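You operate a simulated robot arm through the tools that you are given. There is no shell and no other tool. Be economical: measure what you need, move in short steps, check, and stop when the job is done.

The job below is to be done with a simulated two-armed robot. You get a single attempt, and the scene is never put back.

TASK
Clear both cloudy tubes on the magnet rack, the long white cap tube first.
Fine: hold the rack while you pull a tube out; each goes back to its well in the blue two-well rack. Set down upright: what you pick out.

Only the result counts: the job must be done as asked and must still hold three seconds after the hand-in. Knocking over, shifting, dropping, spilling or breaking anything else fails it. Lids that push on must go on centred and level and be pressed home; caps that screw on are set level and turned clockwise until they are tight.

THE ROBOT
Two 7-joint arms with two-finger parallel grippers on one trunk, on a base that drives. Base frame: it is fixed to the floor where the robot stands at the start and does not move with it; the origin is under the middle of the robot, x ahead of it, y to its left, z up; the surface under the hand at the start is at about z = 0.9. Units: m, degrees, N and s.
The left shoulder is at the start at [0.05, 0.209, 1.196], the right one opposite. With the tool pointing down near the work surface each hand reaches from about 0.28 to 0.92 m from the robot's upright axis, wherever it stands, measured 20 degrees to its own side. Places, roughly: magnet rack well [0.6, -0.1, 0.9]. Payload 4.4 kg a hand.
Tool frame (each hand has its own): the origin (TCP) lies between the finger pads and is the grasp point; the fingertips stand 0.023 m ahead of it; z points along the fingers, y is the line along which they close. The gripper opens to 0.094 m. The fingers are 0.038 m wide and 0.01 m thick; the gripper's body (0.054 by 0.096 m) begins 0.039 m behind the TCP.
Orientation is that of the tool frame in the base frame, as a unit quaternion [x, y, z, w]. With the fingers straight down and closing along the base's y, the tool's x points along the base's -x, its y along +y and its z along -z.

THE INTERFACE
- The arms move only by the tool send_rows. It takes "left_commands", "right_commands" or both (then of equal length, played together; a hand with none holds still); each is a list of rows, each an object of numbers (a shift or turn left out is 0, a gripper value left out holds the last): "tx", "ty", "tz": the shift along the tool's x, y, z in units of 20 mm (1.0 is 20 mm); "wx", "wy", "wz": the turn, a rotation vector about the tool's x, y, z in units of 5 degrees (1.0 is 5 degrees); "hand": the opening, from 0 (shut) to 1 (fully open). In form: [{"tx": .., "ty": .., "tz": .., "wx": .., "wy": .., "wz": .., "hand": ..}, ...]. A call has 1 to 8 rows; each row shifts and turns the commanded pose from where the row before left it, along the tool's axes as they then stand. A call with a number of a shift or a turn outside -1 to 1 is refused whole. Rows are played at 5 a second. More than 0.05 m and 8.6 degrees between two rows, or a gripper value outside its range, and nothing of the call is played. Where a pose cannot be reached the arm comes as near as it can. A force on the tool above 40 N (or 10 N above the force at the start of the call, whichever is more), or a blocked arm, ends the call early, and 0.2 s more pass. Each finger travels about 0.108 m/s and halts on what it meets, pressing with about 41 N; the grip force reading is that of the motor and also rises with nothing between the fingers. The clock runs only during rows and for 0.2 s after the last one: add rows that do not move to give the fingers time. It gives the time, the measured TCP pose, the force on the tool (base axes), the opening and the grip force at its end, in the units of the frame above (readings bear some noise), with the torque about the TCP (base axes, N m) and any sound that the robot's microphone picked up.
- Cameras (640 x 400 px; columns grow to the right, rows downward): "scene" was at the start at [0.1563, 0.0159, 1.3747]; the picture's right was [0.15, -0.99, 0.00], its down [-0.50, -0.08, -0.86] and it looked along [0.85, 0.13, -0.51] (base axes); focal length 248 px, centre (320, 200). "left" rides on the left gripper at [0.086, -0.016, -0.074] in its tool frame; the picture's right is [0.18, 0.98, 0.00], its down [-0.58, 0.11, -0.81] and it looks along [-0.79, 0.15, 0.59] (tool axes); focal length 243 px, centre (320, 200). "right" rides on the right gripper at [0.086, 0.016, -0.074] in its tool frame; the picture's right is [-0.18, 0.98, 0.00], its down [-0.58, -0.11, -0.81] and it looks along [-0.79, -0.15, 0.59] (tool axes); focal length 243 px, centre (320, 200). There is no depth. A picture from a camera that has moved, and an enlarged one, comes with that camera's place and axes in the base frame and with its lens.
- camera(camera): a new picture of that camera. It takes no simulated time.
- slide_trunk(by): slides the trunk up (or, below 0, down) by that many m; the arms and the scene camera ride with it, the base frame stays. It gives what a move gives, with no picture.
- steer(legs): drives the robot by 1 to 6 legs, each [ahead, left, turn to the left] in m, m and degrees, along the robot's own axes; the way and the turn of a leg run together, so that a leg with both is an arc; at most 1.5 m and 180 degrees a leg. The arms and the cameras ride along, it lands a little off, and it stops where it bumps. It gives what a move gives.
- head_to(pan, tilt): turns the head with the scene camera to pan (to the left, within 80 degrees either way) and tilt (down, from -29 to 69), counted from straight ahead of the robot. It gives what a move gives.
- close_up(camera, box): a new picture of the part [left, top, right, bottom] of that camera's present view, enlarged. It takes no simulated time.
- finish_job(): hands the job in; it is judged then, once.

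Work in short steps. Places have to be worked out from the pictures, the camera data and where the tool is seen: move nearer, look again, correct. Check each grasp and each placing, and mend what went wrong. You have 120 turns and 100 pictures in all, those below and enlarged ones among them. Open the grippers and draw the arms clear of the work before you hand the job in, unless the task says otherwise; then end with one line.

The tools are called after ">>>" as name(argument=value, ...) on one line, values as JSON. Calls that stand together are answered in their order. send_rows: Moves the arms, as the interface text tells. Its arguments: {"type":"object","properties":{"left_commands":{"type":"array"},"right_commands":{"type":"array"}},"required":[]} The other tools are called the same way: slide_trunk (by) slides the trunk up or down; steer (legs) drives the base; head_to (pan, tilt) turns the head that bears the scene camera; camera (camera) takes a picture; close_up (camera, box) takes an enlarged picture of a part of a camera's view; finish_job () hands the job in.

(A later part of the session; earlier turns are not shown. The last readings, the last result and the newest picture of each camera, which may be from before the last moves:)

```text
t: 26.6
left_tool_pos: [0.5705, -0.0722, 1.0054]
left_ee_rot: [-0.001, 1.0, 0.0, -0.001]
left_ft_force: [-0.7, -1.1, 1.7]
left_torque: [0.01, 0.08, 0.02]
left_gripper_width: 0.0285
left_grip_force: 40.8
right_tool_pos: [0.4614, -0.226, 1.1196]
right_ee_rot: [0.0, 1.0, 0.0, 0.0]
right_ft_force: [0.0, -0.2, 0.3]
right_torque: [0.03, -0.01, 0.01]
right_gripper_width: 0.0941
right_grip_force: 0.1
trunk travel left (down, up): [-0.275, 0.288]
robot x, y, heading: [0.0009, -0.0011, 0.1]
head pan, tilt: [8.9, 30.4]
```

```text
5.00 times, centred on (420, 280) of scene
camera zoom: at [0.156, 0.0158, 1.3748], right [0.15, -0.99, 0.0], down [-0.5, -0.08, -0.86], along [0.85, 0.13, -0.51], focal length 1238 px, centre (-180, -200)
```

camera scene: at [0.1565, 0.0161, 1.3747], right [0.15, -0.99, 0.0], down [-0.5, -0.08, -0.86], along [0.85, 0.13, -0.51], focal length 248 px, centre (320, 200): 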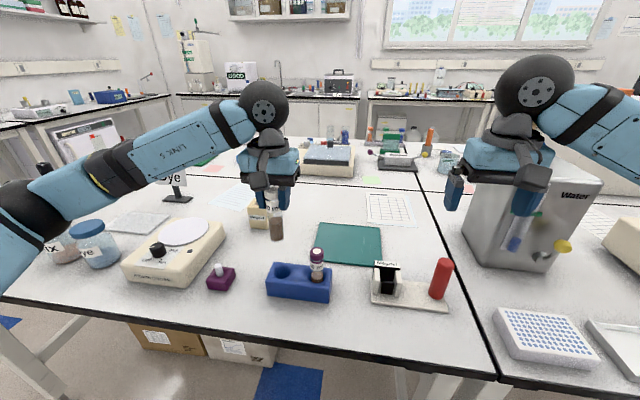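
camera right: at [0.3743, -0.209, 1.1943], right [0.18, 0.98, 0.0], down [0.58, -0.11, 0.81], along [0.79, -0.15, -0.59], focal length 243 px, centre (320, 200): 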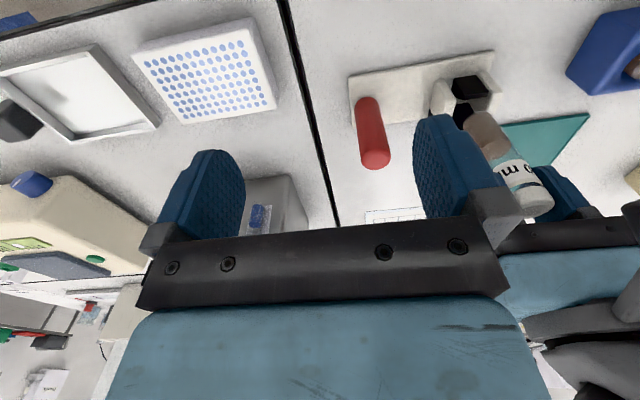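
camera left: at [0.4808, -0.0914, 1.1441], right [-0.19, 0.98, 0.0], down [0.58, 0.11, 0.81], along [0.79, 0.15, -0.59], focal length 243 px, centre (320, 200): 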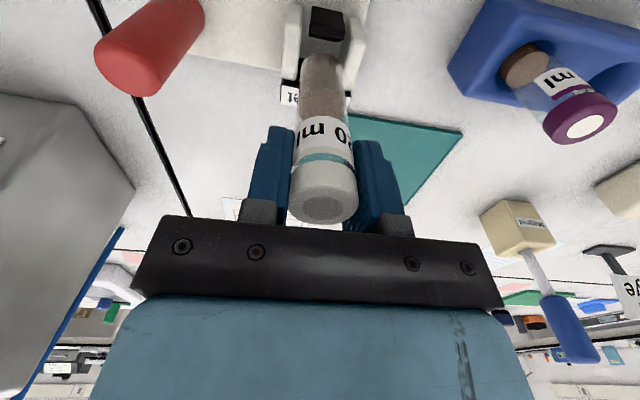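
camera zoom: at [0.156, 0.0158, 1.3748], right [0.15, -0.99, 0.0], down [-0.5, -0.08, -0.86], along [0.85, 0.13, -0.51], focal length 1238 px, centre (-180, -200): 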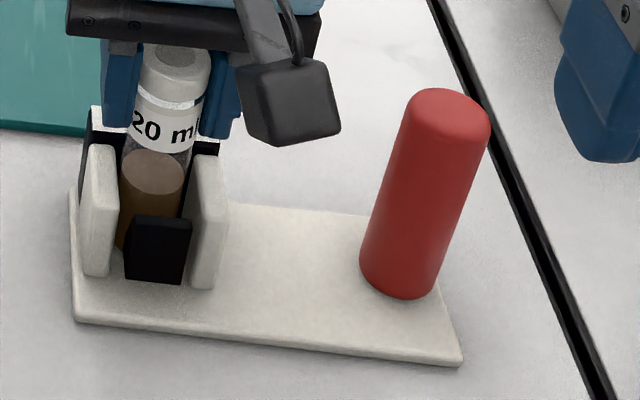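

No further shift. I continue in 1–2 mm steps until I feel the floor.

>>> send_rows(left_commands=[{"tz": 0.08}, {"tz": 0.08}, {}])

>>> close_up(camera="left", box=[230, 0, 410, 240])

```text
t: 27.4
left_tool_pos: [0.5701, -0.0707, 1.0029]
left_ee_rot: [0.0, 1.0, -0.001, 0.002]
left_ft_force: [5.4, 1.6, 25.8]
left_torque: [0.3, -0.2, -0.02]
left_gripper_width: 0.0283
left_grip_force: 41.1
right_tool_pos: [0.4598, -0.225, 1.1211]
right_ee_rot: [0.0, 1.0, 0.0, 0.0]
right_ft_force: [-0.4, -0.5, -0.6]
right_torque: [-0.02, 0.01, -0.01]
right_gripper_width: 0.0942
right_grip_force: 0.0
trunk travel left (down, up): [-0.275, 0.288]
robot x, y, heading: [-0.0005, -0.0004, -0.0]
head pan, tilt: [8.9, 30.4]
```

```text
1.67 times, centred on (320, 120) of left
camera zoom: at [0.4849, -0.0877, 1.0778], right [-0.19, 0.98, 0.0], down [0.58, 0.11, 0.81], along [0.79, 0.15, -0.59], focal length 404 px, centre (320, 333)
```

zoom: 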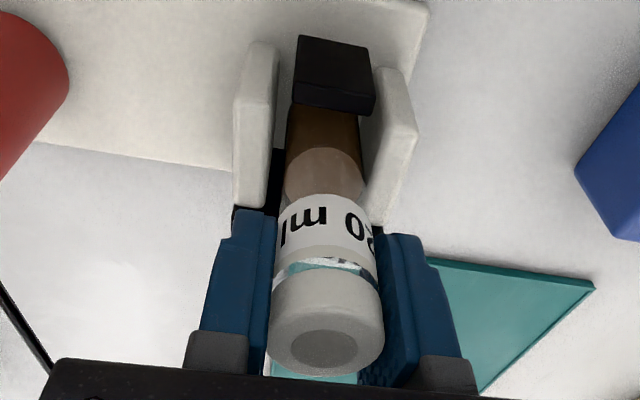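

It is seated (26 N up). I back off 1 mm and open.

>>> send_rows(left_commands=[{"tz": -0.05}, {"hand": 0.4}, {"hand": 0.62}, {}])

>>> close_up(camera="scene", box=[360, 240, 480, 320])

```text
t: 28.4
left_tool_pos: [0.5712, -0.0725, 1.0023]
left_ee_rot: [-0.001, 1.0, 0.0, 0.0]
left_ft_force: [-0.1, -0.6, 0.5]
left_torque: [0.01, -0.02, -0.02]
left_gripper_width: 0.0581
left_grip_force: 0.0
right_tool_pos: [0.4598, -0.2254, 1.1203]
right_ee_rot: [0.0, 1.0, 0.0, 0.0]
right_ft_force: [0.3, -0.1, -0.1]
right_torque: [-0.01, 0.02, 0.04]
right_gripper_width: 0.0942
right_grip_force: 0.0
trunk travel left (down, up): [-0.275, 0.288]
robot x, y, heading: [0.0042, -0.0, 0.1]
head pan, tilt: [8.9, 30.4]
```

```text
5.00 times, centred on (420, 280) of scene
camera zoom: at [0.1563, 0.0159, 1.3747], right [0.15, -0.99, 0.0], down [-0.5, -0.08, -0.86], along [0.85, 0.13, -0.51], focal length 1238 px, centre (-180, -200)
```

zoom: 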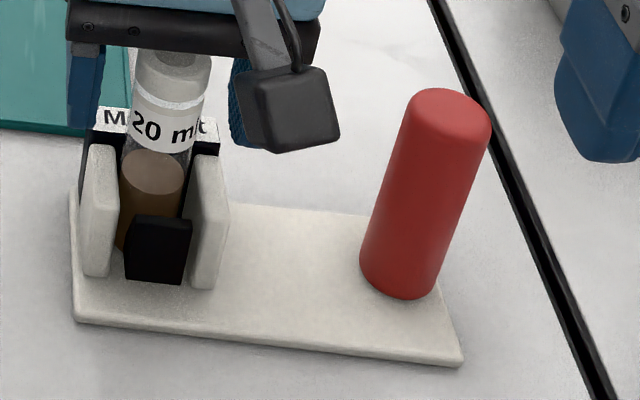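

The white tube stands in the magnet well. While it clears, I bring the right hand, partly open, above the post at about (0.568, -0.182).

>>> send_rows(right_commands=[{"tx": -0.9, "ty": 0.35, "tz": 0.3, "hand": 0.72}, {"tx": -0.9, "ty": 0.35, "tz": 0.3}, {"tx": -0.9, "ty": 0.35, "tz": 0.3}, {"tx": -0.9, "ty": 0.35, "tz": 0.3}, {"tx": -0.9, "ty": 0.35, "tz": 0.3}, {"tx": -0.9, "ty": 0.35, "tz": 0.3}, {}])

>>> camera(camera="right")

>>> close_up(camera="scene", box=[350, 200, 510, 310])

```text
t: 30.0
left_tool_pos: [0.5698, -0.0734, 1.0021]
left_ee_rot: [-0.001, 1.0, 0.0, -0.001]
left_ft_force: [-0.2, 1.1, 0.1]
left_torque: [-0.01, 0.01, -0.01]
left_gripper_width: 0.0583
left_grip_force: 0.1
right_tool_pos: [0.5689, -0.1851, 1.0847]
right_ee_rot: [0.0, 1.0, 0.0, 0.001]
right_ft_force: [-0.3, 1.0, 1.1]
right_torque: [0.03, -0.02, 0.0]
right_gripper_width: 0.0677
right_grip_force: 0.1
trunk travel left (down, up): [-0.275, 0.288]
robot x, y, heading: [-0.0022, 0.001, 0.1]
head pan, tilt: [8.9, 30.4]
```

```text
59 pictures are left
camera right: at [0.483, -0.168, 1.1602], right [0.18, 0.98, 0.0], down [0.58, -0.11, 0.81], along [0.79, -0.15, -0.59], focal length 243 px, centre (320, 200)
```

right: 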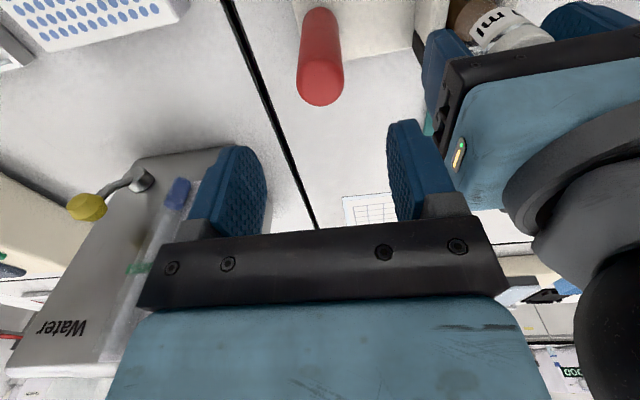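

```text
3.64 times, centred on (430, 255) of scene
camera zoom: at [0.1559, 0.0157, 1.3748], right [0.15, -0.99, 0.0], down [-0.5, -0.08, -0.86], along [0.85, 0.13, -0.51], focal length 900 px, centre (-80, 0)
```

zoom: 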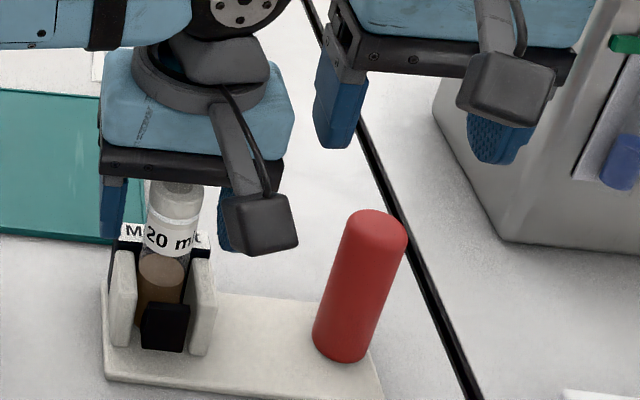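

The post is centred at (0.570, -0.183), nearly under the right hand. I go down half way and check the clearance between the hands.

>>> send_rows(right_commands=[{"ty": 0.06, "tz": 0.7}, {"tz": 0.8}, {"tz": 0.8}, {"tz": 0.8}, {}])

>>> camera(camera="right")

>>> close_up(camera="scene", box=[350, 200, 510, 310])

```text
t: 31.2
left_tool_pos: [0.5711, -0.0713, 1.0024]
left_ee_rot: [-0.001, 1.0, 0.0, 0.0]
left_ft_force: [0.3, 0.1, 0.1]
left_torque: [-0.01, -0.02, 0.0]
left_gripper_width: 0.0585
left_grip_force: 0.1
right_tool_pos: [0.5676, -0.1853, 1.0214]
right_ee_rot: [-0.001, 1.0, 0.0, 0.0]
right_ft_force: [0.4, -0.7, 0.3]
right_torque: [0.01, 0.0, -0.02]
right_gripper_width: 0.0681
right_grip_force: 0.1
trunk travel left (down, up): [-0.275, 0.288]
robot x, y, heading: [-0.0046, 0.0021, -0.1]
head pan, tilt: [8.9, 30.4]
```

```text
57 pictures are left
camera right: at [0.4826, -0.167, 1.0964], right [0.18, 0.98, 0.0], down [0.58, -0.11, 0.81], along [0.79, -0.15, -0.59], focal length 243 px, centre (320, 200)
```

right: 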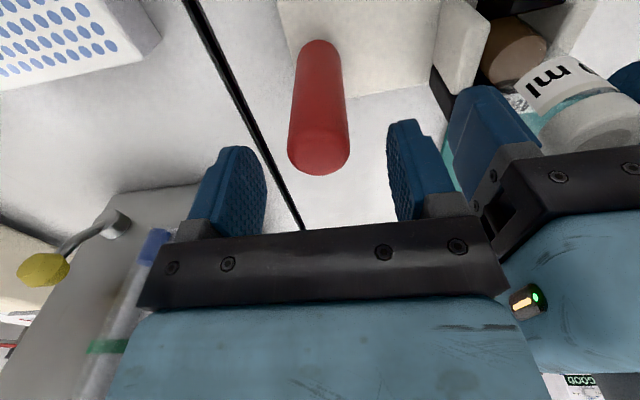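

```text
3.64 times, centred on (430, 255) of scene
camera zoom: at [0.1562, 0.016, 1.3747], right [0.15, -0.99, 0.0], down [-0.5, -0.08, -0.86], along [0.85, 0.13, -0.51], focal length 900 px, centre (-80, 0)
```

zoom: 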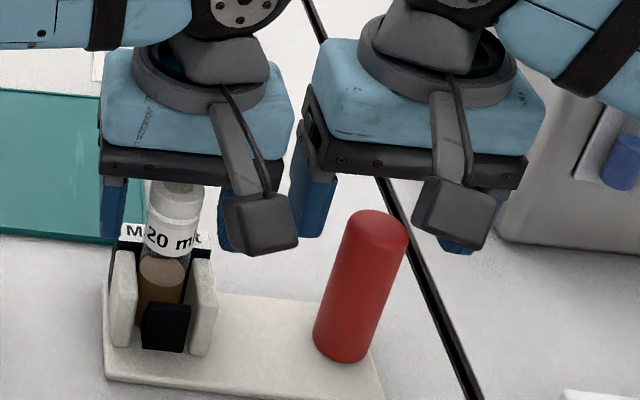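

Clearance is fine. I finish the descent onto the post and pre-close to about 40 mm for centring.

>>> send_rows(right_commands=[{"ty": 0.06, "tz": 0.6}, {"tz": 0.6}, {"tz": 0.6}, {"tz": 0.5, "hand": 0.44}, {}, {}])

>>> camera(camera="right")

```text
t: 32.6
left_tool_pos: [0.5722, -0.0718, 1.0021]
left_ee_rot: [-0.001, 1.0, 0.0, -0.001]
left_ft_force: [-0.1, -0.3, 0.4]
left_torque: [0.01, 0.02, 0.02]
left_gripper_width: 0.0582
left_grip_force: 0.0
right_tool_pos: [0.5686, -0.1829, 0.9761]
right_ee_rot: [0.0, 1.0, 0.001, 0.0]
right_ft_force: [0.3, -0.2, 0.0]
right_torque: [-0.02, 0.01, -0.01]
right_gripper_width: 0.0412
right_grip_force: 0.0
trunk travel left (down, up): [-0.275, 0.288]
robot x, y, heading: [-0.0021, -0.0009, 0.2]
head pan, tilt: [8.9, 30.4]
```

```text
55 pictures are left
camera right: at [0.4817, -0.1653, 1.0514], right [0.18, 0.98, 0.0], down [0.58, -0.11, 0.81], along [0.79, -0.15, -0.59], focal length 243 px, centre (320, 200)
```

right: 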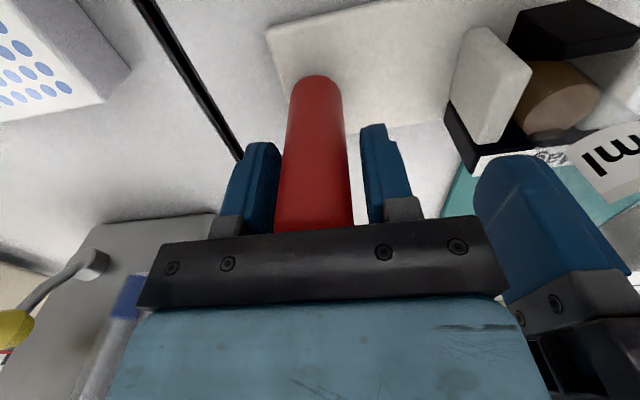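

The post sits closer to the -y finger, so I shift -2.3 mm and close.

>>> send_rows(right_commands=[{"ty": -0.115}, {}, {"hand": 0.38}, {"hand": 0.34}, {"hand": 0.28}, {}])

>>> camera(camera="right")

>>> close_up(camera="scene", box=[360, 240, 480, 320])

```text
t: 34.0
left_tool_pos: [0.5714, -0.0714, 1.0009]
left_ee_rot: [-0.001, 1.0, 0.0, 0.0]
left_ft_force: [-0.2, -0.1, 0.0]
left_torque: [-0.02, -0.01, -0.02]
left_gripper_width: 0.0583
left_grip_force: 0.0
right_tool_pos: [0.5684, -0.1844, 0.976]
right_ee_rot: [0.0, 1.0, 0.0, 0.0]
right_ft_force: [-0.3, 0.1, 0.2]
right_torque: [0.24, 0.11, -0.03]
right_gripper_width: 0.0309
right_grip_force: 40.7
trunk travel left (down, up): [-0.275, 0.288]
robot x, y, heading: [-0.0028, -0.0003, 0.2]
head pan, tilt: [8.9, 30.4]
```

```text
54 pictures are left
camera right: at [0.4819, -0.1671, 1.0515], right [0.18, 0.98, 0.0], down [0.58, -0.11, 0.81], along [0.79, -0.15, -0.59], focal length 243 px, centre (320, 200)
```

right: 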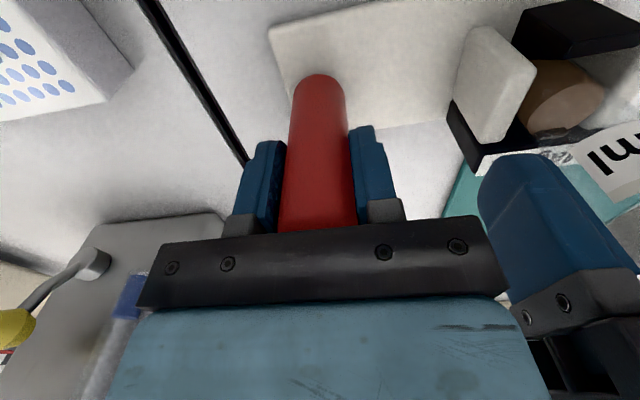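

```text
5.00 times, centred on (420, 280) of scene
camera zoom: at [0.1563, 0.0159, 1.3747], right [0.15, -0.99, 0.0], down [-0.5, -0.08, -0.86], along [0.85, 0.13, -0.51], focal length 1238 px, centre (-180, -200)
```

zoom: 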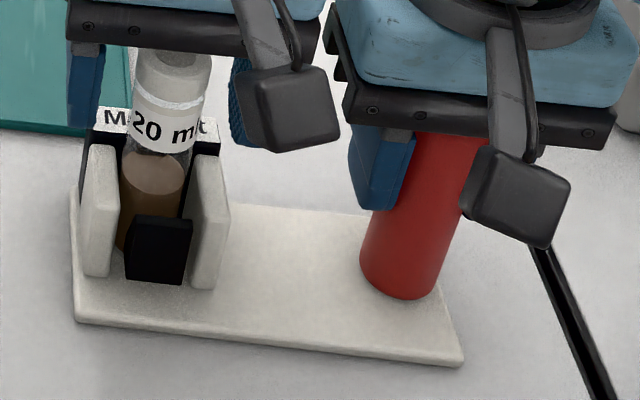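

The rack is held (31 mm, 41 N) and did not move. I wait a few seconds and look at the liquid.

>>> send_rows(left_commands=[{}, {}, {}, {}, {}, {}, {}, {}])

>>> close_up(camera="scene", box=[370, 245, 410, 305])

```text
t: 35.8
left_tool_pos: [0.5706, -0.0725, 1.0014]
left_ee_rot: [-0.001, 1.0, 0.0, 0.0]
left_ft_force: [-0.3, 0.1, -0.3]
left_torque: [0.0, 0.03, 0.03]
left_gripper_width: 0.0584
left_grip_force: 0.1
right_tool_pos: [0.5676, -0.1832, 0.9755]
right_ee_rot: [0.0, 1.0, 0.0, 0.0]
right_ft_force: [0.7, -0.5, -0.4]
right_torque: [-0.06, -0.04, -0.03]
right_gripper_width: 0.031
right_grip_force: 41.0
trunk travel left (down, up): [-0.275, 0.288]
robot x, y, heading: [0.0031, 0.0022, -0.2]
head pan, tilt: [8.9, 30.4]
```

```text
6.67 times, centred on (390, 275) of scene
camera zoom: at [0.1563, 0.0159, 1.3747], right [0.15, -0.99, 0.0], down [-0.5, -0.08, -0.86], along [0.85, 0.13, -0.51], focal length 1650 px, centre (-147, -300)
```

zoom: 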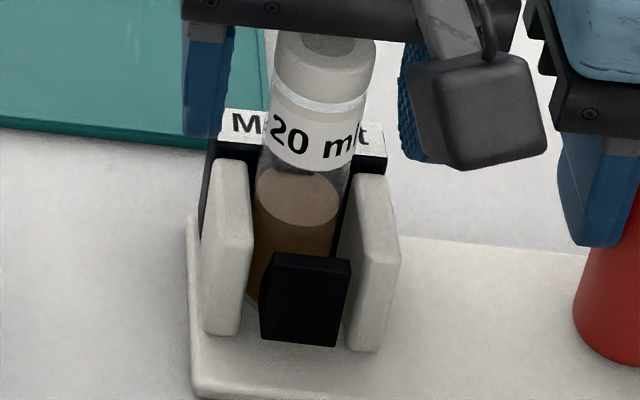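

The liquid is turning from grey-brown to a slightly clearer amber. I keep waiting.

>>> send_rows(left_commands=[{}, {}, {}, {}, {}, {}, {}, {}])

>>> send_rows(left_commands=[{}, {}, {}, {}, {}, {}, {}, {}])

>>> send_rows(left_commands=[{}, {}, {}, {}, {}, {}, {}, {}])

>>> send_rows(left_commands=[{}, {}, {}, {}, {}, {}, {}, {}])

>>> close_up(camera="scene", box=[370, 245, 410, 305])

```text
t: 37.6
left_tool_pos: [0.571, -0.0714, 1.0034]
left_ee_rot: [-0.001, 1.0, 0.0, 0.0]
left_ft_force: [-0.2, -0.1, -0.3]
left_torque: [-0.03, -0.03, -0.01]
left_gripper_width: 0.0586
left_grip_force: 0.1
right_tool_pos: [0.5682, -0.1841, 0.9771]
right_ee_rot: [0.0, 1.0, 0.0, 0.0]
right_ft_force: [0.3, -0.6, 1.6]
right_torque: [0.25, 0.02, -0.02]
right_gripper_width: 0.0308
right_grip_force: 41.0
trunk travel left (down, up): [-0.275, 0.288]
robot x, y, heading: [-0.0017, 0.0003, 0.1]
head pan, tilt: [8.9, 30.4]
```

```text
t: 39.4
left_tool_pos: [0.5708, -0.0725, 1.0022]
left_ee_rot: [-0.001, 1.0, -0.001, 0.0]
left_ft_force: [0.5, -0.7, 0.4]
left_torque: [0.0, 0.0, -0.02]
left_gripper_width: 0.0582
left_grip_force: 0.1
right_tool_pos: [0.5681, -0.1847, 0.9761]
right_ee_rot: [0.001, 1.0, 0.001, 0.0]
right_ft_force: [0.4, 0.1, 1.1]
right_torque: [0.22, -0.01, 0.0]
right_gripper_width: 0.0311
right_grip_force: 40.7
trunk travel left (down, up): [-0.275, 0.288]
robot x, y, heading: [0.0038, -0.0037, -0.1]
head pan, tilt: [8.9, 30.4]
```

```text
t: 41.2
left_tool_pos: [0.5711, -0.0725, 1.0015]
left_ee_rot: [-0.001, 1.0, 0.0, 0.0]
left_ft_force: [0.1, 0.1, 0.1]
left_torque: [0.03, 0.01, -0.02]
left_gripper_width: 0.0584
left_grip_force: 0.1
right_tool_pos: [0.5682, -0.1843, 0.9765]
right_ee_rot: [-0.001, 1.0, 0.0, 0.0]
right_ft_force: [0.7, 0.5, -0.1]
right_torque: [-0.11, 0.0, 0.0]
right_gripper_width: 0.0313
right_grip_force: 40.8
trunk travel left (down, up): [-0.275, 0.288]
robot x, y, heading: [-0.0021, -0.0008, -0.0]
head pan, tilt: [8.9, 30.4]
```

```text
t: 43.0
left_tool_pos: [0.5722, -0.0724, 1.0006]
left_ee_rot: [-0.002, 1.0, 0.0, 0.001]
left_ft_force: [-0.4, -0.4, 0.4]
left_torque: [-0.01, 0.03, 0.01]
left_gripper_width: 0.0582
left_grip_force: 0.0
right_tool_pos: [0.5671, -0.184, 0.9762]
right_ee_rot: [0.0, 1.0, 0.0, 0.0]
right_ft_force: [0.4, -0.3, -0.1]
right_torque: [-0.12, -0.04, 0.0]
right_gripper_width: 0.0309
right_grip_force: 41.3
trunk travel left (down, up): [-0.275, 0.288]
robot x, y, heading: [0.0003, 0.0021, 0.0]
head pan, tilt: [8.9, 30.4]
```

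```text
6.67 times, centred on (390, 275) of scene
camera zoom: at [0.1563, 0.0159, 1.3747], right [0.15, -0.99, 0.0], down [-0.5, -0.08, -0.86], along [0.85, 0.13, -0.51], focal length 1650 px, centre (-147, -300)
```

zoom: 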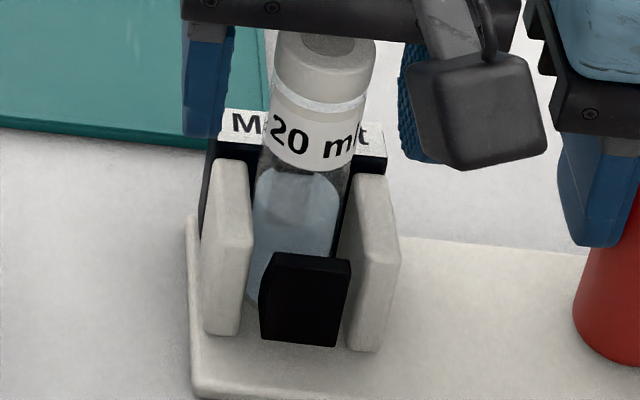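

The liquid is now clear. I close the left hand on the cap again and check the liquid once more.

>>> send_rows(left_commands=[{"hand": 0.45}, {}, {"hand": 0.2}, {}, {}, {}, {}, {}])

>>> close_up(camera="scene", box=[370, 245, 410, 305])

>>> camera(camera="left")

```text
t: 44.8
left_tool_pos: [0.5723, -0.0724, 1.0015]
left_ee_rot: [-0.001, 1.0, 0.0, 0.0]
left_ft_force: [0.5, 0.9, 0.6]
left_torque: [0.07, 0.01, -0.05]
left_gripper_width: 0.0285
left_grip_force: 41.3
right_tool_pos: [0.5679, -0.1843, 0.9751]
right_ee_rot: [0.0, 1.0, 0.0, 0.0]
right_ft_force: [-0.3, 0.9, 1.8]
right_torque: [0.26, 0.02, -0.04]
right_gripper_width: 0.031
right_grip_force: 41.3
trunk travel left (down, up): [-0.275, 0.288]
robot x, y, heading: [-0.0006, -0.0008, -0.0]
head pan, tilt: [8.9, 30.4]
```

```text
6.67 times, centred on (390, 275) of scene
camera zoom: at [0.1563, 0.0159, 1.3747], right [0.15, -0.99, 0.0], down [-0.5, -0.08, -0.86], along [0.85, 0.13, -0.51], focal length 1650 px, centre (-147, -300)
```

zoom: 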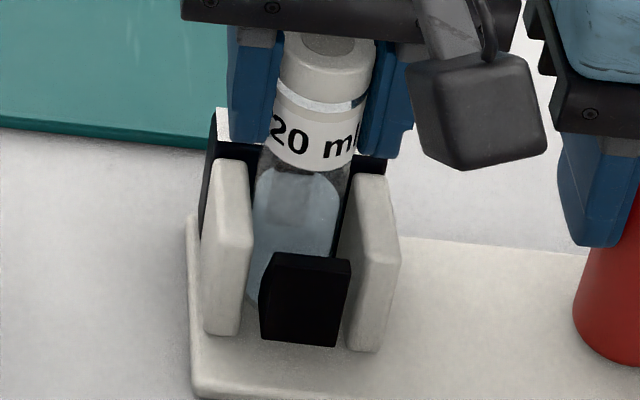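

```text
49 pictures are left
camera left: at [0.4857, -0.088, 1.0764], right [-0.19, 0.98, 0.0], down [0.58, 0.11, 0.81], along [0.79, 0.15, -0.59], focal length 243 px, centre (320, 200)
```

left: 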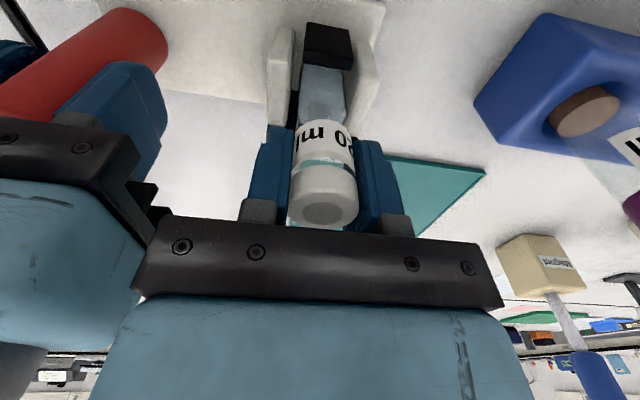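

The grip is good and the rack is held, so I lift the clear tube straight up slowly.

>>> send_rows(left_commands=[{"tz": -0.25}, {"tz": -0.25}, {"tz": -0.25}, {"tz": -0.25}, {"tz": -0.4}, {"tz": -0.4}, {"tz": -0.4}, {}])

>>> close_up(camera="scene", box=[360, 210, 480, 320])

```text
t: 46.6
left_tool_pos: [0.5716, -0.0725, 1.0461]
left_ee_rot: [-0.001, 1.0, 0.0, 0.0]
left_ft_force: [0.3, 0.5, -0.2]
left_torque: [0.03, -0.02, 0.0]
left_gripper_width: 0.0286
left_grip_force: 40.9
right_tool_pos: [0.569, -0.184, 0.9772]
right_ee_rot: [0.0, 1.0, 0.0, 0.001]
right_ft_force: [-0.3, 0.2, 0.5]
right_torque: [0.28, 0.01, -0.02]
right_gripper_width: 0.0312
right_grip_force: 41.2
trunk travel left (down, up): [-0.275, 0.288]
robot x, y, heading: [0.0035, 0.0014, -0.3]
head pan, tilt: [8.9, 30.4]
```

```text
3.64 times, centred on (420, 265) of scene
camera zoom: at [0.1563, 0.0159, 1.3747], right [0.15, -0.99, 0.0], down [-0.5, -0.08, -0.86], along [0.85, 0.13, -0.51], focal length 900 px, centre (-44, -36)
```

zoom: 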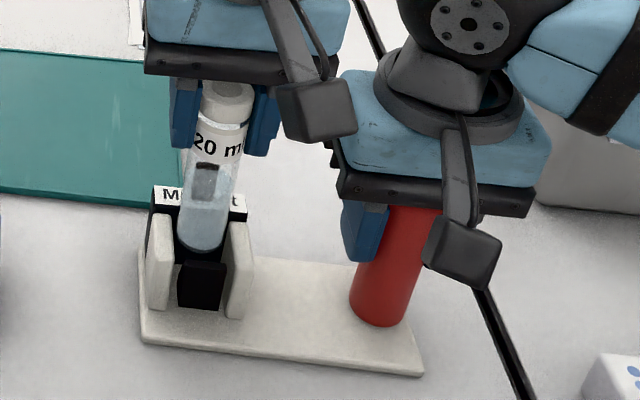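

The tube is out, clear, with the pellet on its wall, and the rack stayed put. I raise further and retrace my way back over the rack's left well.

>>> send_rows(left_commands=[{"tz": -0.9}, {"tz": -0.9}, {"tz": -0.9}, {"tz": -0.9}, {"tz": -0.9}, {}])

>>> send_rows(left_commands=[{"ty": 0.98, "tx": 0.11}, {"ty": 0.98, "tx": 0.11}, {"ty": 0.98, "tx": 0.11}, {"ty": 0.98, "tx": 0.11}, {"ty": 0.98, "tx": 0.11}, {"ty": 0.98, "tx": 0.11}, {"ty": 0.98, "tx": 0.11}, {"ty": 0.98, "tx": 0.11}])

>>> send_rows(left_commands=[{"ty": 0.98, "tx": 0.11}, {"ty": 0.98, "tx": 0.11}, {"ty": 0.98, "tx": 0.11}, {"ty": 0.98, "tx": 0.11}, {}])

>>> close_up(camera="left", box=[250, 0, 390, 110])

>>> close_up(camera="scene", box=[220, 190, 360, 310])

```text
t: 48.0
left_tool_pos: [0.5717, -0.0723, 1.137]
left_ee_rot: [-0.001, 1.0, 0.0, 0.0]
left_ft_force: [-0.2, 0.4, -0.5]
left_torque: [-0.03, -0.02, 0.0]
left_gripper_width: 0.0285
left_grip_force: 41.4
right_tool_pos: [0.5665, -0.1844, 0.9758]
right_ee_rot: [0.0, 1.0, 0.0, 0.001]
right_ft_force: [0.0, 0.7, -0.3]
right_torque: [-0.12, 0.01, 0.02]
right_gripper_width: 0.0309
right_grip_force: 40.7
trunk travel left (down, up): [-0.275, 0.288]
robot x, y, heading: [0.0035, -0.0013, -0.1]
head pan, tilt: [8.9, 30.4]
```

```text
t: 49.8
left_tool_pos: [0.5541, 0.086, 1.1371]
left_ee_rot: [-0.001, 1.0, 0.0, 0.0]
left_ft_force: [0.9, 0.4, 0.2]
left_torque: [0.01, -0.01, 0.01]
left_gripper_width: 0.0286
left_grip_force: 40.9
right_tool_pos: [0.5681, -0.1845, 0.9761]
right_ee_rot: [0.0, 1.0, 0.001, 0.0]
right_ft_force: [-1.2, 1.0, 0.6]
right_torque: [0.22, -0.07, 0.05]
right_gripper_width: 0.031
right_grip_force: 41.0
trunk travel left (down, up): [-0.275, 0.288]
robot x, y, heading: [0.0022, 0.0028, 0.2]
head pan, tilt: [8.9, 30.4]
```

```text
t: 51.0
left_tool_pos: [0.545, 0.1619, 1.1353]
left_ee_rot: [-0.001, 1.0, 0.0, 0.0]
left_ft_force: [0.4, -0.6, 0.3]
left_torque: [0.02, -0.02, -0.01]
left_gripper_width: 0.029
left_grip_force: 41.2
right_tool_pos: [0.5673, -0.1835, 0.9751]
right_ee_rot: [0.0, 1.0, 0.0, 0.0]
right_ft_force: [0.8, -1.2, 1.8]
right_torque: [-0.14, -0.02, 0.04]
right_gripper_width: 0.0311
right_grip_force: 40.3
trunk travel left (down, up): [-0.275, 0.288]
robot x, y, heading: [0.0023, 0.0017, 0.0]
head pan, tilt: [8.9, 30.4]
```

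```text
3.64 times, centred on (320, 55) of left
camera zoom: at [0.4595, 0.1467, 1.2102], right [-0.19, 0.98, 0.0], down [0.58, 0.11, 0.81], along [0.79, 0.15, -0.59], focal length 882 px, centre (320, 727)
```

zoom: 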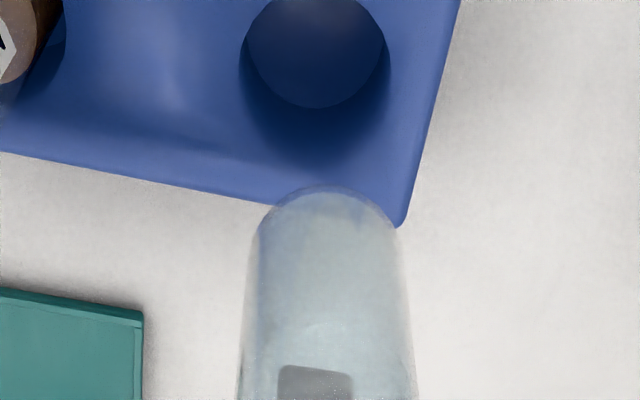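

```text
3.33 times, centred on (290, 250) of scene
camera zoom: at [0.1563, 0.0157, 1.3747], right [0.15, -0.99, 0.0], down [-0.5, -0.08, -0.86], along [0.85, 0.13, -0.51], focal length 825 px, centre (420, 33)
```

zoom: 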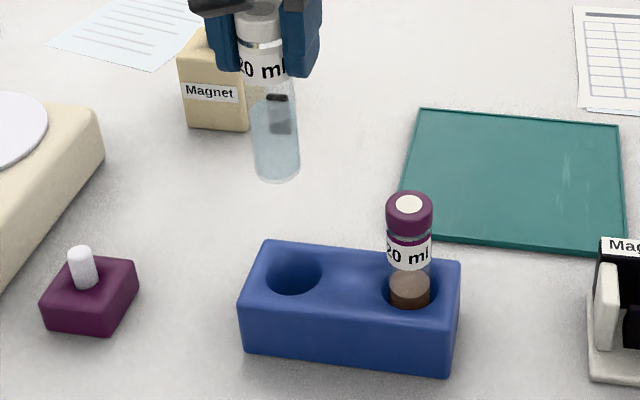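

The tube is above its empty well. I lower to just above the rim and check.

>>> send_rows(left_commands=[{"tz": 0.8}, {"tz": 0.8}, {"tz": 0.8}, {"tz": 0.8}, {"tz": 0.6}, {}])

>>> close_up(camera="left", box=[250, 0, 390, 110])

>>> close_up(camera="scene", box=[250, 220, 350, 300])

```text
t: 52.4
left_tool_pos: [0.5464, 0.1616, 1.0605]
left_ee_rot: [0.0, 1.0, -0.001, 0.0]
left_ft_force: [0.4, 0.4, 0.0]
left_torque: [-0.01, -0.01, -0.02]
left_gripper_width: 0.0286
left_grip_force: 40.9
right_tool_pos: [0.5679, -0.1831, 0.9753]
right_ee_rot: [0.001, 1.0, 0.0, 0.0]
right_ft_force: [0.4, 0.8, 0.8]
right_torque: [0.24, 0.03, -0.04]
right_gripper_width: 0.031
right_grip_force: 41.4
trunk travel left (down, up): [-0.275, 0.288]
robot x, y, heading: [-0.0007, 0.001, 0.1]
head pan, tilt: [8.9, 30.4]
```

```text
3.64 times, centred on (320, 55) of left
camera zoom: at [0.4599, 0.1466, 1.1352], right [-0.19, 0.98, 0.0], down [0.58, 0.11, 0.81], along [0.79, 0.15, -0.59], focal length 882 px, centre (320, 727)
```

zoom: 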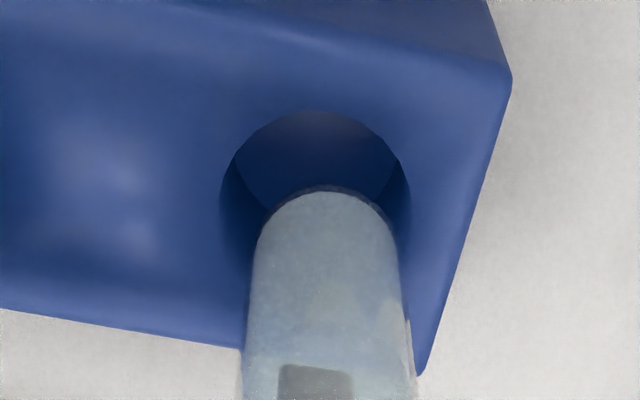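

```text
5.00 times, centred on (300, 260) of scene
camera zoom: at [0.1563, 0.016, 1.3747], right [0.15, -0.99, 0.0], down [-0.5, -0.08, -0.86], along [0.85, 0.13, -0.51], focal length 1238 px, centre (420, -100)
```

zoom: 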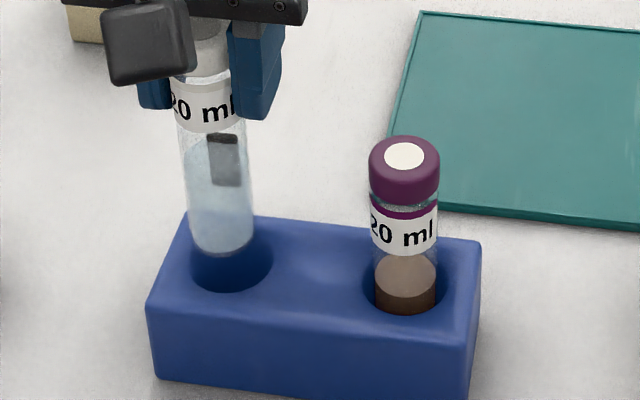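

It is aligned within the well with about 5 mm of clearance. I lower to near the seat.

>>> send_rows(left_commands=[{"tz": 0.4, "ty": -0.05}, {"tz": 0.4}, {"tz": 0.4}, {"tz": 0.4}, {"tz": 0.4}, {"tz": 0.4}, {"tz": 0.25}, {}])

>>> send_rows(left_commands=[{"tz": 0.08}, {"tz": 0.08}, {}])

```text
t: 54.2
left_tool_pos: [0.5447, 0.1628, 1.0067]
left_ee_rot: [-0.001, 1.0, 0.0, 0.001]
left_ft_force: [-0.7, -0.1, 0.4]
left_torque: [-0.05, 0.05, 0.01]
left_gripper_width: 0.0285
left_grip_force: 40.7
right_tool_pos: [0.5691, -0.1851, 0.9766]
right_ee_rot: [-0.001, 1.0, 0.001, 0.0]
right_ft_force: [1.0, 1.0, 0.1]
right_torque: [-0.09, -0.04, 0.0]
right_gripper_width: 0.0311
right_grip_force: 41.4
trunk travel left (down, up): [-0.275, 0.288]
robot x, y, heading: [-0.005, -0.0016, -0.0]
head pan, tilt: [8.9, 30.4]
```

```text
t: 55.0
left_tool_pos: [0.5448, 0.1626, 1.0046]
left_ee_rot: [0.0, 1.0, 0.0, 0.001]
left_ft_force: [1.6, 2.4, 9.2]
left_torque: [0.25, -0.06, -0.02]
left_gripper_width: 0.0286
left_grip_force: 40.7
right_tool_pos: [0.5674, -0.1844, 0.9771]
right_ee_rot: [0.0, 1.0, 0.0, -0.001]
right_ft_force: [0.7, 0.0, -1.0]
right_torque: [-0.1, 0.03, -0.03]
right_gripper_width: 0.0313
right_grip_force: 41.3
trunk travel left (down, up): [-0.275, 0.288]
robot x, y, heading: [0.0023, 0.0004, 0.4]
head pan, tilt: [8.9, 30.4]
```

Contact at 9 N means the tube is seated. I open and raise clear, then look.

>>> send_rows(left_commands=[{"hand": 0.45}, {"hand": 0.64}, {}, {"tz": -0.6}, {"tz": -0.8}, {"tz": -0.8}, {"tz": -0.8}, {}])

>>> close_up(camera="scene", box=[250, 220, 350, 310])

>>> camera(camera="left")

```text
t: 56.8
left_tool_pos: [0.5434, 0.1615, 1.0625]
left_ee_rot: [-0.001, 1.0, 0.0, 0.0]
left_ft_force: [0.5, -0.3, -0.2]
left_torque: [0.03, -0.01, -0.02]
left_gripper_width: 0.0601
left_grip_force: 0.1
right_tool_pos: [0.5684, -0.1837, 0.9765]
right_ee_rot: [0.0, 1.0, 0.001, 0.0]
right_ft_force: [-0.8, -0.7, 0.4]
right_torque: [0.22, 0.01, 0.0]
right_gripper_width: 0.0312
right_grip_force: 40.8
trunk travel left (down, up): [-0.275, 0.288]
robot x, y, heading: [-0.0014, -0.0014, 0.1]
head pan, tilt: [8.9, 30.4]
```

```text
4.44 times, centred on (300, 265) of scene
camera zoom: at [0.1562, 0.0159, 1.3747], right [0.15, -0.99, 0.0], down [-0.5, -0.08, -0.86], along [0.85, 0.13, -0.51], focal length 1100 px, centre (409, -89)
```

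zoom: 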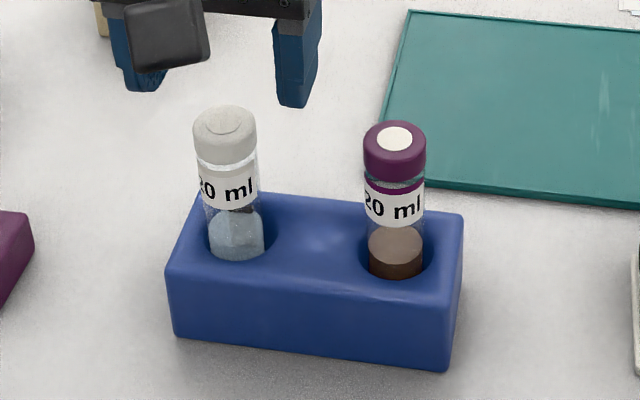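

```text
42 pictures are left
camera left: at [0.4582, 0.1459, 1.1378], right [-0.19, 0.98, 0.0], down [0.58, 0.11, 0.81], along [0.79, 0.15, -0.59], focal length 243 px, centre (320, 200)
```

left: 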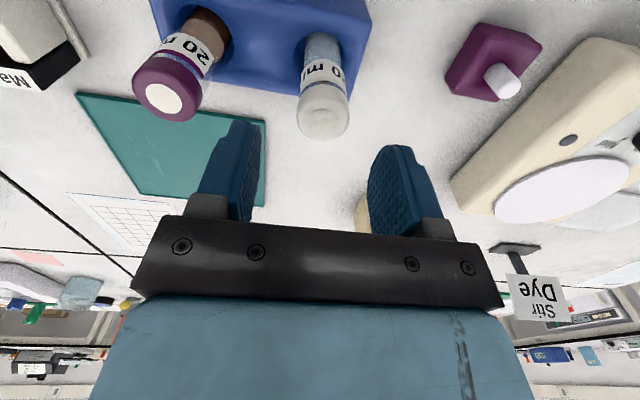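

The white tube stands upright and clear in its well. Now I move over the purple-capped tube at about (0.543, 0.081).

>>> send_rows(left_commands=[{"tz": -0.4}, {"ty": -0.9}, {"ty": -0.9}, {"ty": -0.9}, {"ty": -0.9}, {"ty": -0.45}, {}])

>>> camera(camera="left")

```text
t: 58.4
left_tool_pos: [0.5451, 0.0789, 1.0725]
left_ee_rot: [-0.001, 1.0, 0.0, 0.001]
left_ft_force: [0.9, 0.4, 0.4]
left_torque: [0.01, -0.03, 0.01]
left_gripper_width: 0.0601
left_grip_force: 0.1
right_tool_pos: [0.5678, -0.1845, 0.9769]
right_ee_rot: [-0.001, 1.0, 0.0, 0.0]
right_ft_force: [-0.1, -0.3, 0.1]
right_torque: [-0.14, -0.05, -0.05]
right_gripper_width: 0.0312
right_grip_force: 41.3
trunk travel left (down, up): [-0.275, 0.288]
robot x, y, heading: [-0.0018, 0.0004, -0.0]
head pan, tilt: [8.9, 30.4]
```

```text
41 pictures are left
camera left: at [0.459, 0.064, 1.1469], right [-0.19, 0.98, 0.0], down [0.58, 0.11, 0.81], along [0.79, 0.15, -0.59], focal length 243 px, centre (320, 200)
```

left: 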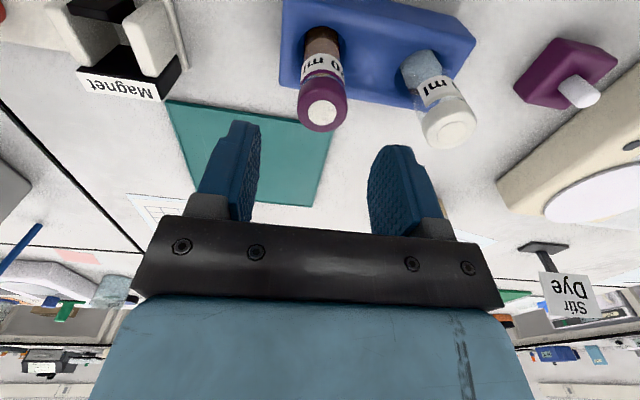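

The cap is centred between the fingers, so I go down and close.

>>> send_rows(left_commands=[{"tz": 0.7, "tx": 0.08, "ty": 0.03}, {"tz": 0.7}, {"tz": 0.7}, {"tz": 0.7}, {"tz": 0.67}, {"hand": 0.45}, {"hand": 0.2}, {}])

>>> send_rows(left_commands=[{}, {}])

>>> camera(camera="left")

```text
t: 60.2
left_tool_pos: [0.5437, 0.0815, 1.0019]
left_ee_rot: [-0.001, 1.0, 0.0, 0.0]
left_ft_force: [0.4, -0.5, 1.0]
left_torque: [0.01, -0.03, 0.01]
left_gripper_width: 0.0284
left_grip_force: 41.0
right_tool_pos: [0.5676, -0.1834, 0.9773]
right_ee_rot: [0.0, 1.0, 0.0, -0.001]
right_ft_force: [0.8, 0.3, -0.2]
right_torque: [-0.12, 0.0, -0.01]
right_gripper_width: 0.0313
right_grip_force: 41.0
trunk travel left (down, up): [-0.275, 0.288]
robot x, y, heading: [0.0026, -0.0, 0.1]
head pan, tilt: [8.9, 30.4]
```

```text
t: 60.8
left_tool_pos: [0.5434, 0.0818, 1.0025]
left_ee_rot: [0.0, 1.0, 0.0, 0.0]
left_ft_force: [0.6, -0.1, 0.1]
left_torque: [0.04, -0.01, 0.0]
left_gripper_width: 0.0286
left_grip_force: 41.4
right_tool_pos: [0.5675, -0.1851, 0.9768]
right_ee_rot: [0.0, 1.0, 0.0, 0.0]
right_ft_force: [0.2, 1.1, 0.8]
right_torque: [0.24, 0.03, -0.02]
right_gripper_width: 0.0313
right_grip_force: 41.0
trunk travel left (down, up): [-0.275, 0.288]
robot x, y, heading: [0.002, -0.0044, 0.3]
head pan, tilt: [8.9, 30.4]
```

```text
40 pictures are left
camera left: at [0.4578, 0.0654, 1.0767], right [-0.19, 0.98, 0.0], down [0.58, 0.11, 0.81], along [0.79, 0.15, -0.59], focal length 243 px, centre (320, 200)
```

left: 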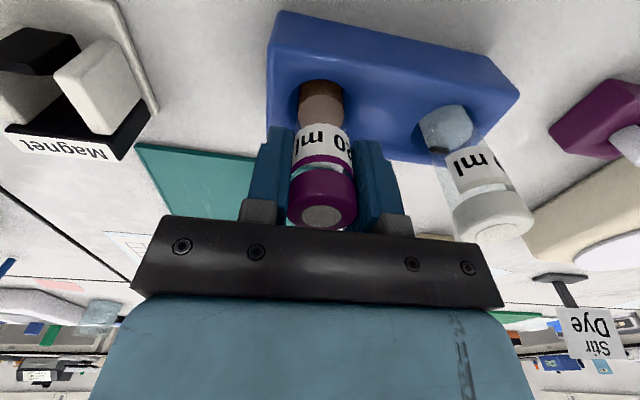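

The grip is good (28.5 mm). I lift the purple tube straight up and out.

>>> send_rows(left_commands=[{"tz": -0.25}, {"tz": -0.25}, {"tz": -0.5}, {"tz": -0.8}, {"tz": -0.9}, {"tz": -0.9}, {"tz": -0.9}, {"tz": -0.9}])

>>> send_rows(left_commands=[{"tz": -0.9}, {"tz": -0.6}, {}])

>>> close_up(camera="scene", box=[240, 150, 380, 310])

>>> close_up(camera="left", box=[250, 0, 390, 240])

```text
t: 62.6
left_tool_pos: [0.543, 0.083, 1.1104]
left_ee_rot: [-0.001, 1.0, 0.0, 0.0]
left_ft_force: [0.3, -0.1, -0.7]
left_torque: [0.0, -0.02, -0.02]
left_gripper_width: 0.0286
left_grip_force: 40.7
right_tool_pos: [0.5682, -0.1846, 0.9761]
right_ee_rot: [0.001, 1.0, 0.0, 0.001]
right_ft_force: [-0.8, -0.8, 2.1]
right_torque: [0.28, 0.04, 0.07]
right_gripper_width: 0.031
right_grip_force: 40.8
trunk travel left (down, up): [-0.275, 0.288]
robot x, y, heading: [0.0017, 0.0012, -0.1]
head pan, tilt: [8.9, 30.4]
```

```text
t: 63.4
left_tool_pos: [0.5428, 0.0816, 1.1412]
left_ee_rot: [-0.001, 1.0, 0.0, 0.0]
left_ft_force: [1.4, 0.3, 0.4]
left_torque: [0.02, 0.02, -0.02]
left_gripper_width: 0.0286
left_grip_force: 41.2
right_tool_pos: [0.5673, -0.1843, 0.9762]
right_ee_rot: [0.0, 1.0, 0.001, 0.0]
right_ft_force: [0.1, -0.2, 1.4]
right_torque: [0.25, 0.03, 0.03]
right_gripper_width: 0.0311
right_grip_force: 41.0
trunk travel left (down, up): [-0.275, 0.288]
robot x, y, heading: [-0.0007, -0.0007, -0.1]
head pan, tilt: [8.9, 30.4]
```

```text
2.50 times, centred on (310, 230) of scene
camera zoom: at [0.1562, 0.0159, 1.3747], right [0.15, -0.99, 0.0], down [-0.5, -0.08, -0.86], along [0.85, 0.13, -0.51], focal length 619 px, centre (345, 125)
```

zoom: 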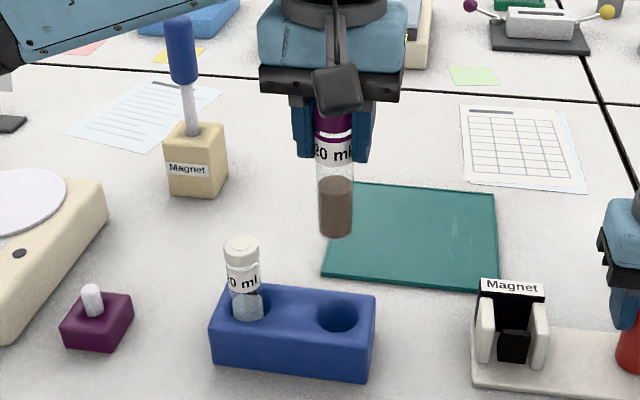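

```text
1.67 times, centred on (320, 120) of left
camera zoom: at [0.4579, 0.0656, 1.2154], right [-0.19, 0.98, 0.0], down [0.58, 0.11, 0.81], along [0.79, 0.15, -0.59], focal length 404 px, centre (320, 333)
```

zoom: 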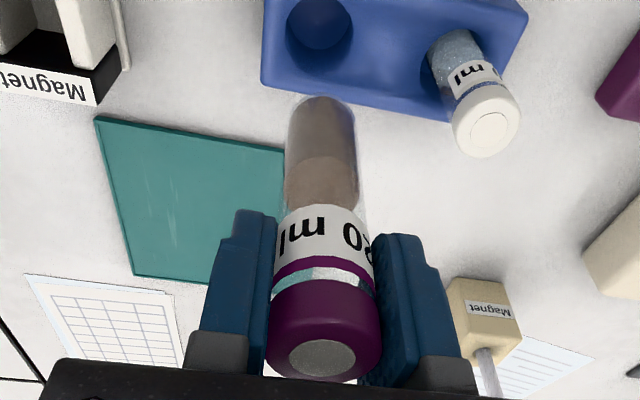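

The tube is lifted clean. I carry it over the magnet rack, still held by the right hand.

>>> send_rows(left_commands=[{"ty": -0.96, "tx": -0.16}, {"ty": -0.96, "tx": -0.16}, {"ty": -0.96, "tx": -0.16}, {"ty": -0.96, "tx": -0.16}, {"ty": -0.96, "tx": -0.16}, {"ty": -0.96, "tx": -0.16}, {"ty": -0.96, "tx": -0.16}, {"ty": -0.96, "tx": -0.16}])

>>> send_rows(left_commands=[{"tz": 0.7}, {"tz": 0.8}, {"tz": 0.8}, {"tz": 0.8}, {"tz": 0.6}, {"tz": 0.6}, {}])

>>> close_up(camera="left", box=[270, 0, 370, 110])

>>> close_up(camera="scene", box=[350, 230, 430, 300])

```text
t: 65.2
left_tool_pos: [0.5692, -0.0719, 1.1408]
left_ee_rot: [-0.002, 1.0, 0.0, 0.0]
left_ft_force: [-0.5, -0.5, -0.2]
left_torque: [-0.03, 0.0, -0.04]
left_gripper_width: 0.0287
left_grip_force: 40.8
right_tool_pos: [0.5664, -0.1853, 0.9754]
right_ee_rot: [0.0, 1.0, 0.0, 0.0]
right_ft_force: [0.2, -0.7, 1.4]
right_torque: [-0.25, 0.01, 0.01]
right_gripper_width: 0.0312
right_grip_force: 40.7
trunk travel left (down, up): [-0.275, 0.288]
robot x, y, heading: [-0.0028, 0.0025, 0.2]
head pan, tilt: [8.9, 30.4]
```

```text
t: 66.8
left_tool_pos: [0.5689, -0.0714, 1.0558]
left_ee_rot: [-0.001, 1.0, -0.001, 0.001]
left_ft_force: [-0.7, 1.8, 11.6]
left_torque: [0.21, -0.05, 0.0]
left_gripper_width: 0.0285
left_grip_force: 41.1
right_tool_pos: [0.5682, -0.1843, 0.9761]
right_ee_rot: [0.0, 1.0, 0.0, 0.0]
right_ft_force: [1.5, -0.1, -2.7]
right_torque: [0.19, 0.08, -0.21]
right_gripper_width: 0.0312
right_grip_force: 41.1
trunk travel left (down, up): [-0.275, 0.288]
robot x, y, heading: [0.0015, 0.0043, 0.2]
head pan, tilt: [8.9, 30.4]
```

```text
3.64 times, centred on (320, 55) of left
camera zoom: at [0.4835, -0.0873, 1.1298], right [-0.19, 0.98, 0.0], down [0.58, 0.11, 0.81], along [0.79, 0.15, -0.59], focal length 882 px, centre (320, 727)
```

zoom: 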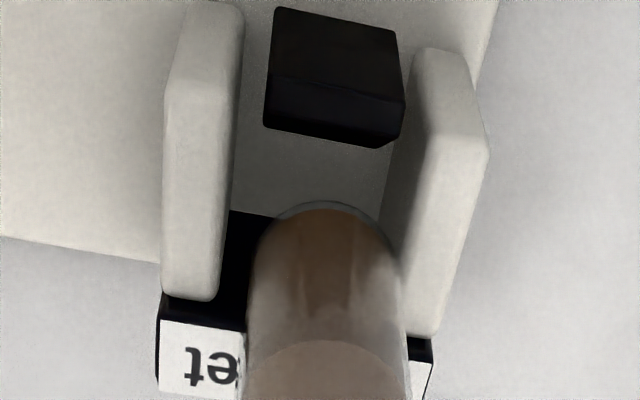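

```text
5.71 times, centred on (390, 265) of scene
camera zoom: at [0.1557, 0.0161, 1.3749], right [0.15, -0.99, 0.0], down [-0.5, -0.08, -0.86], along [0.85, 0.13, -0.51], focal length 1415 px, centre (-80, -171)
```

zoom: 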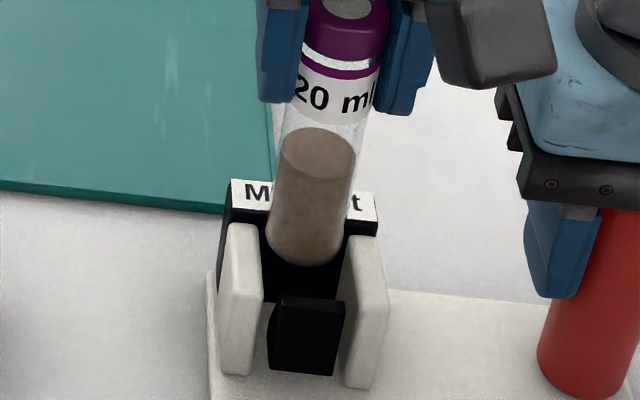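

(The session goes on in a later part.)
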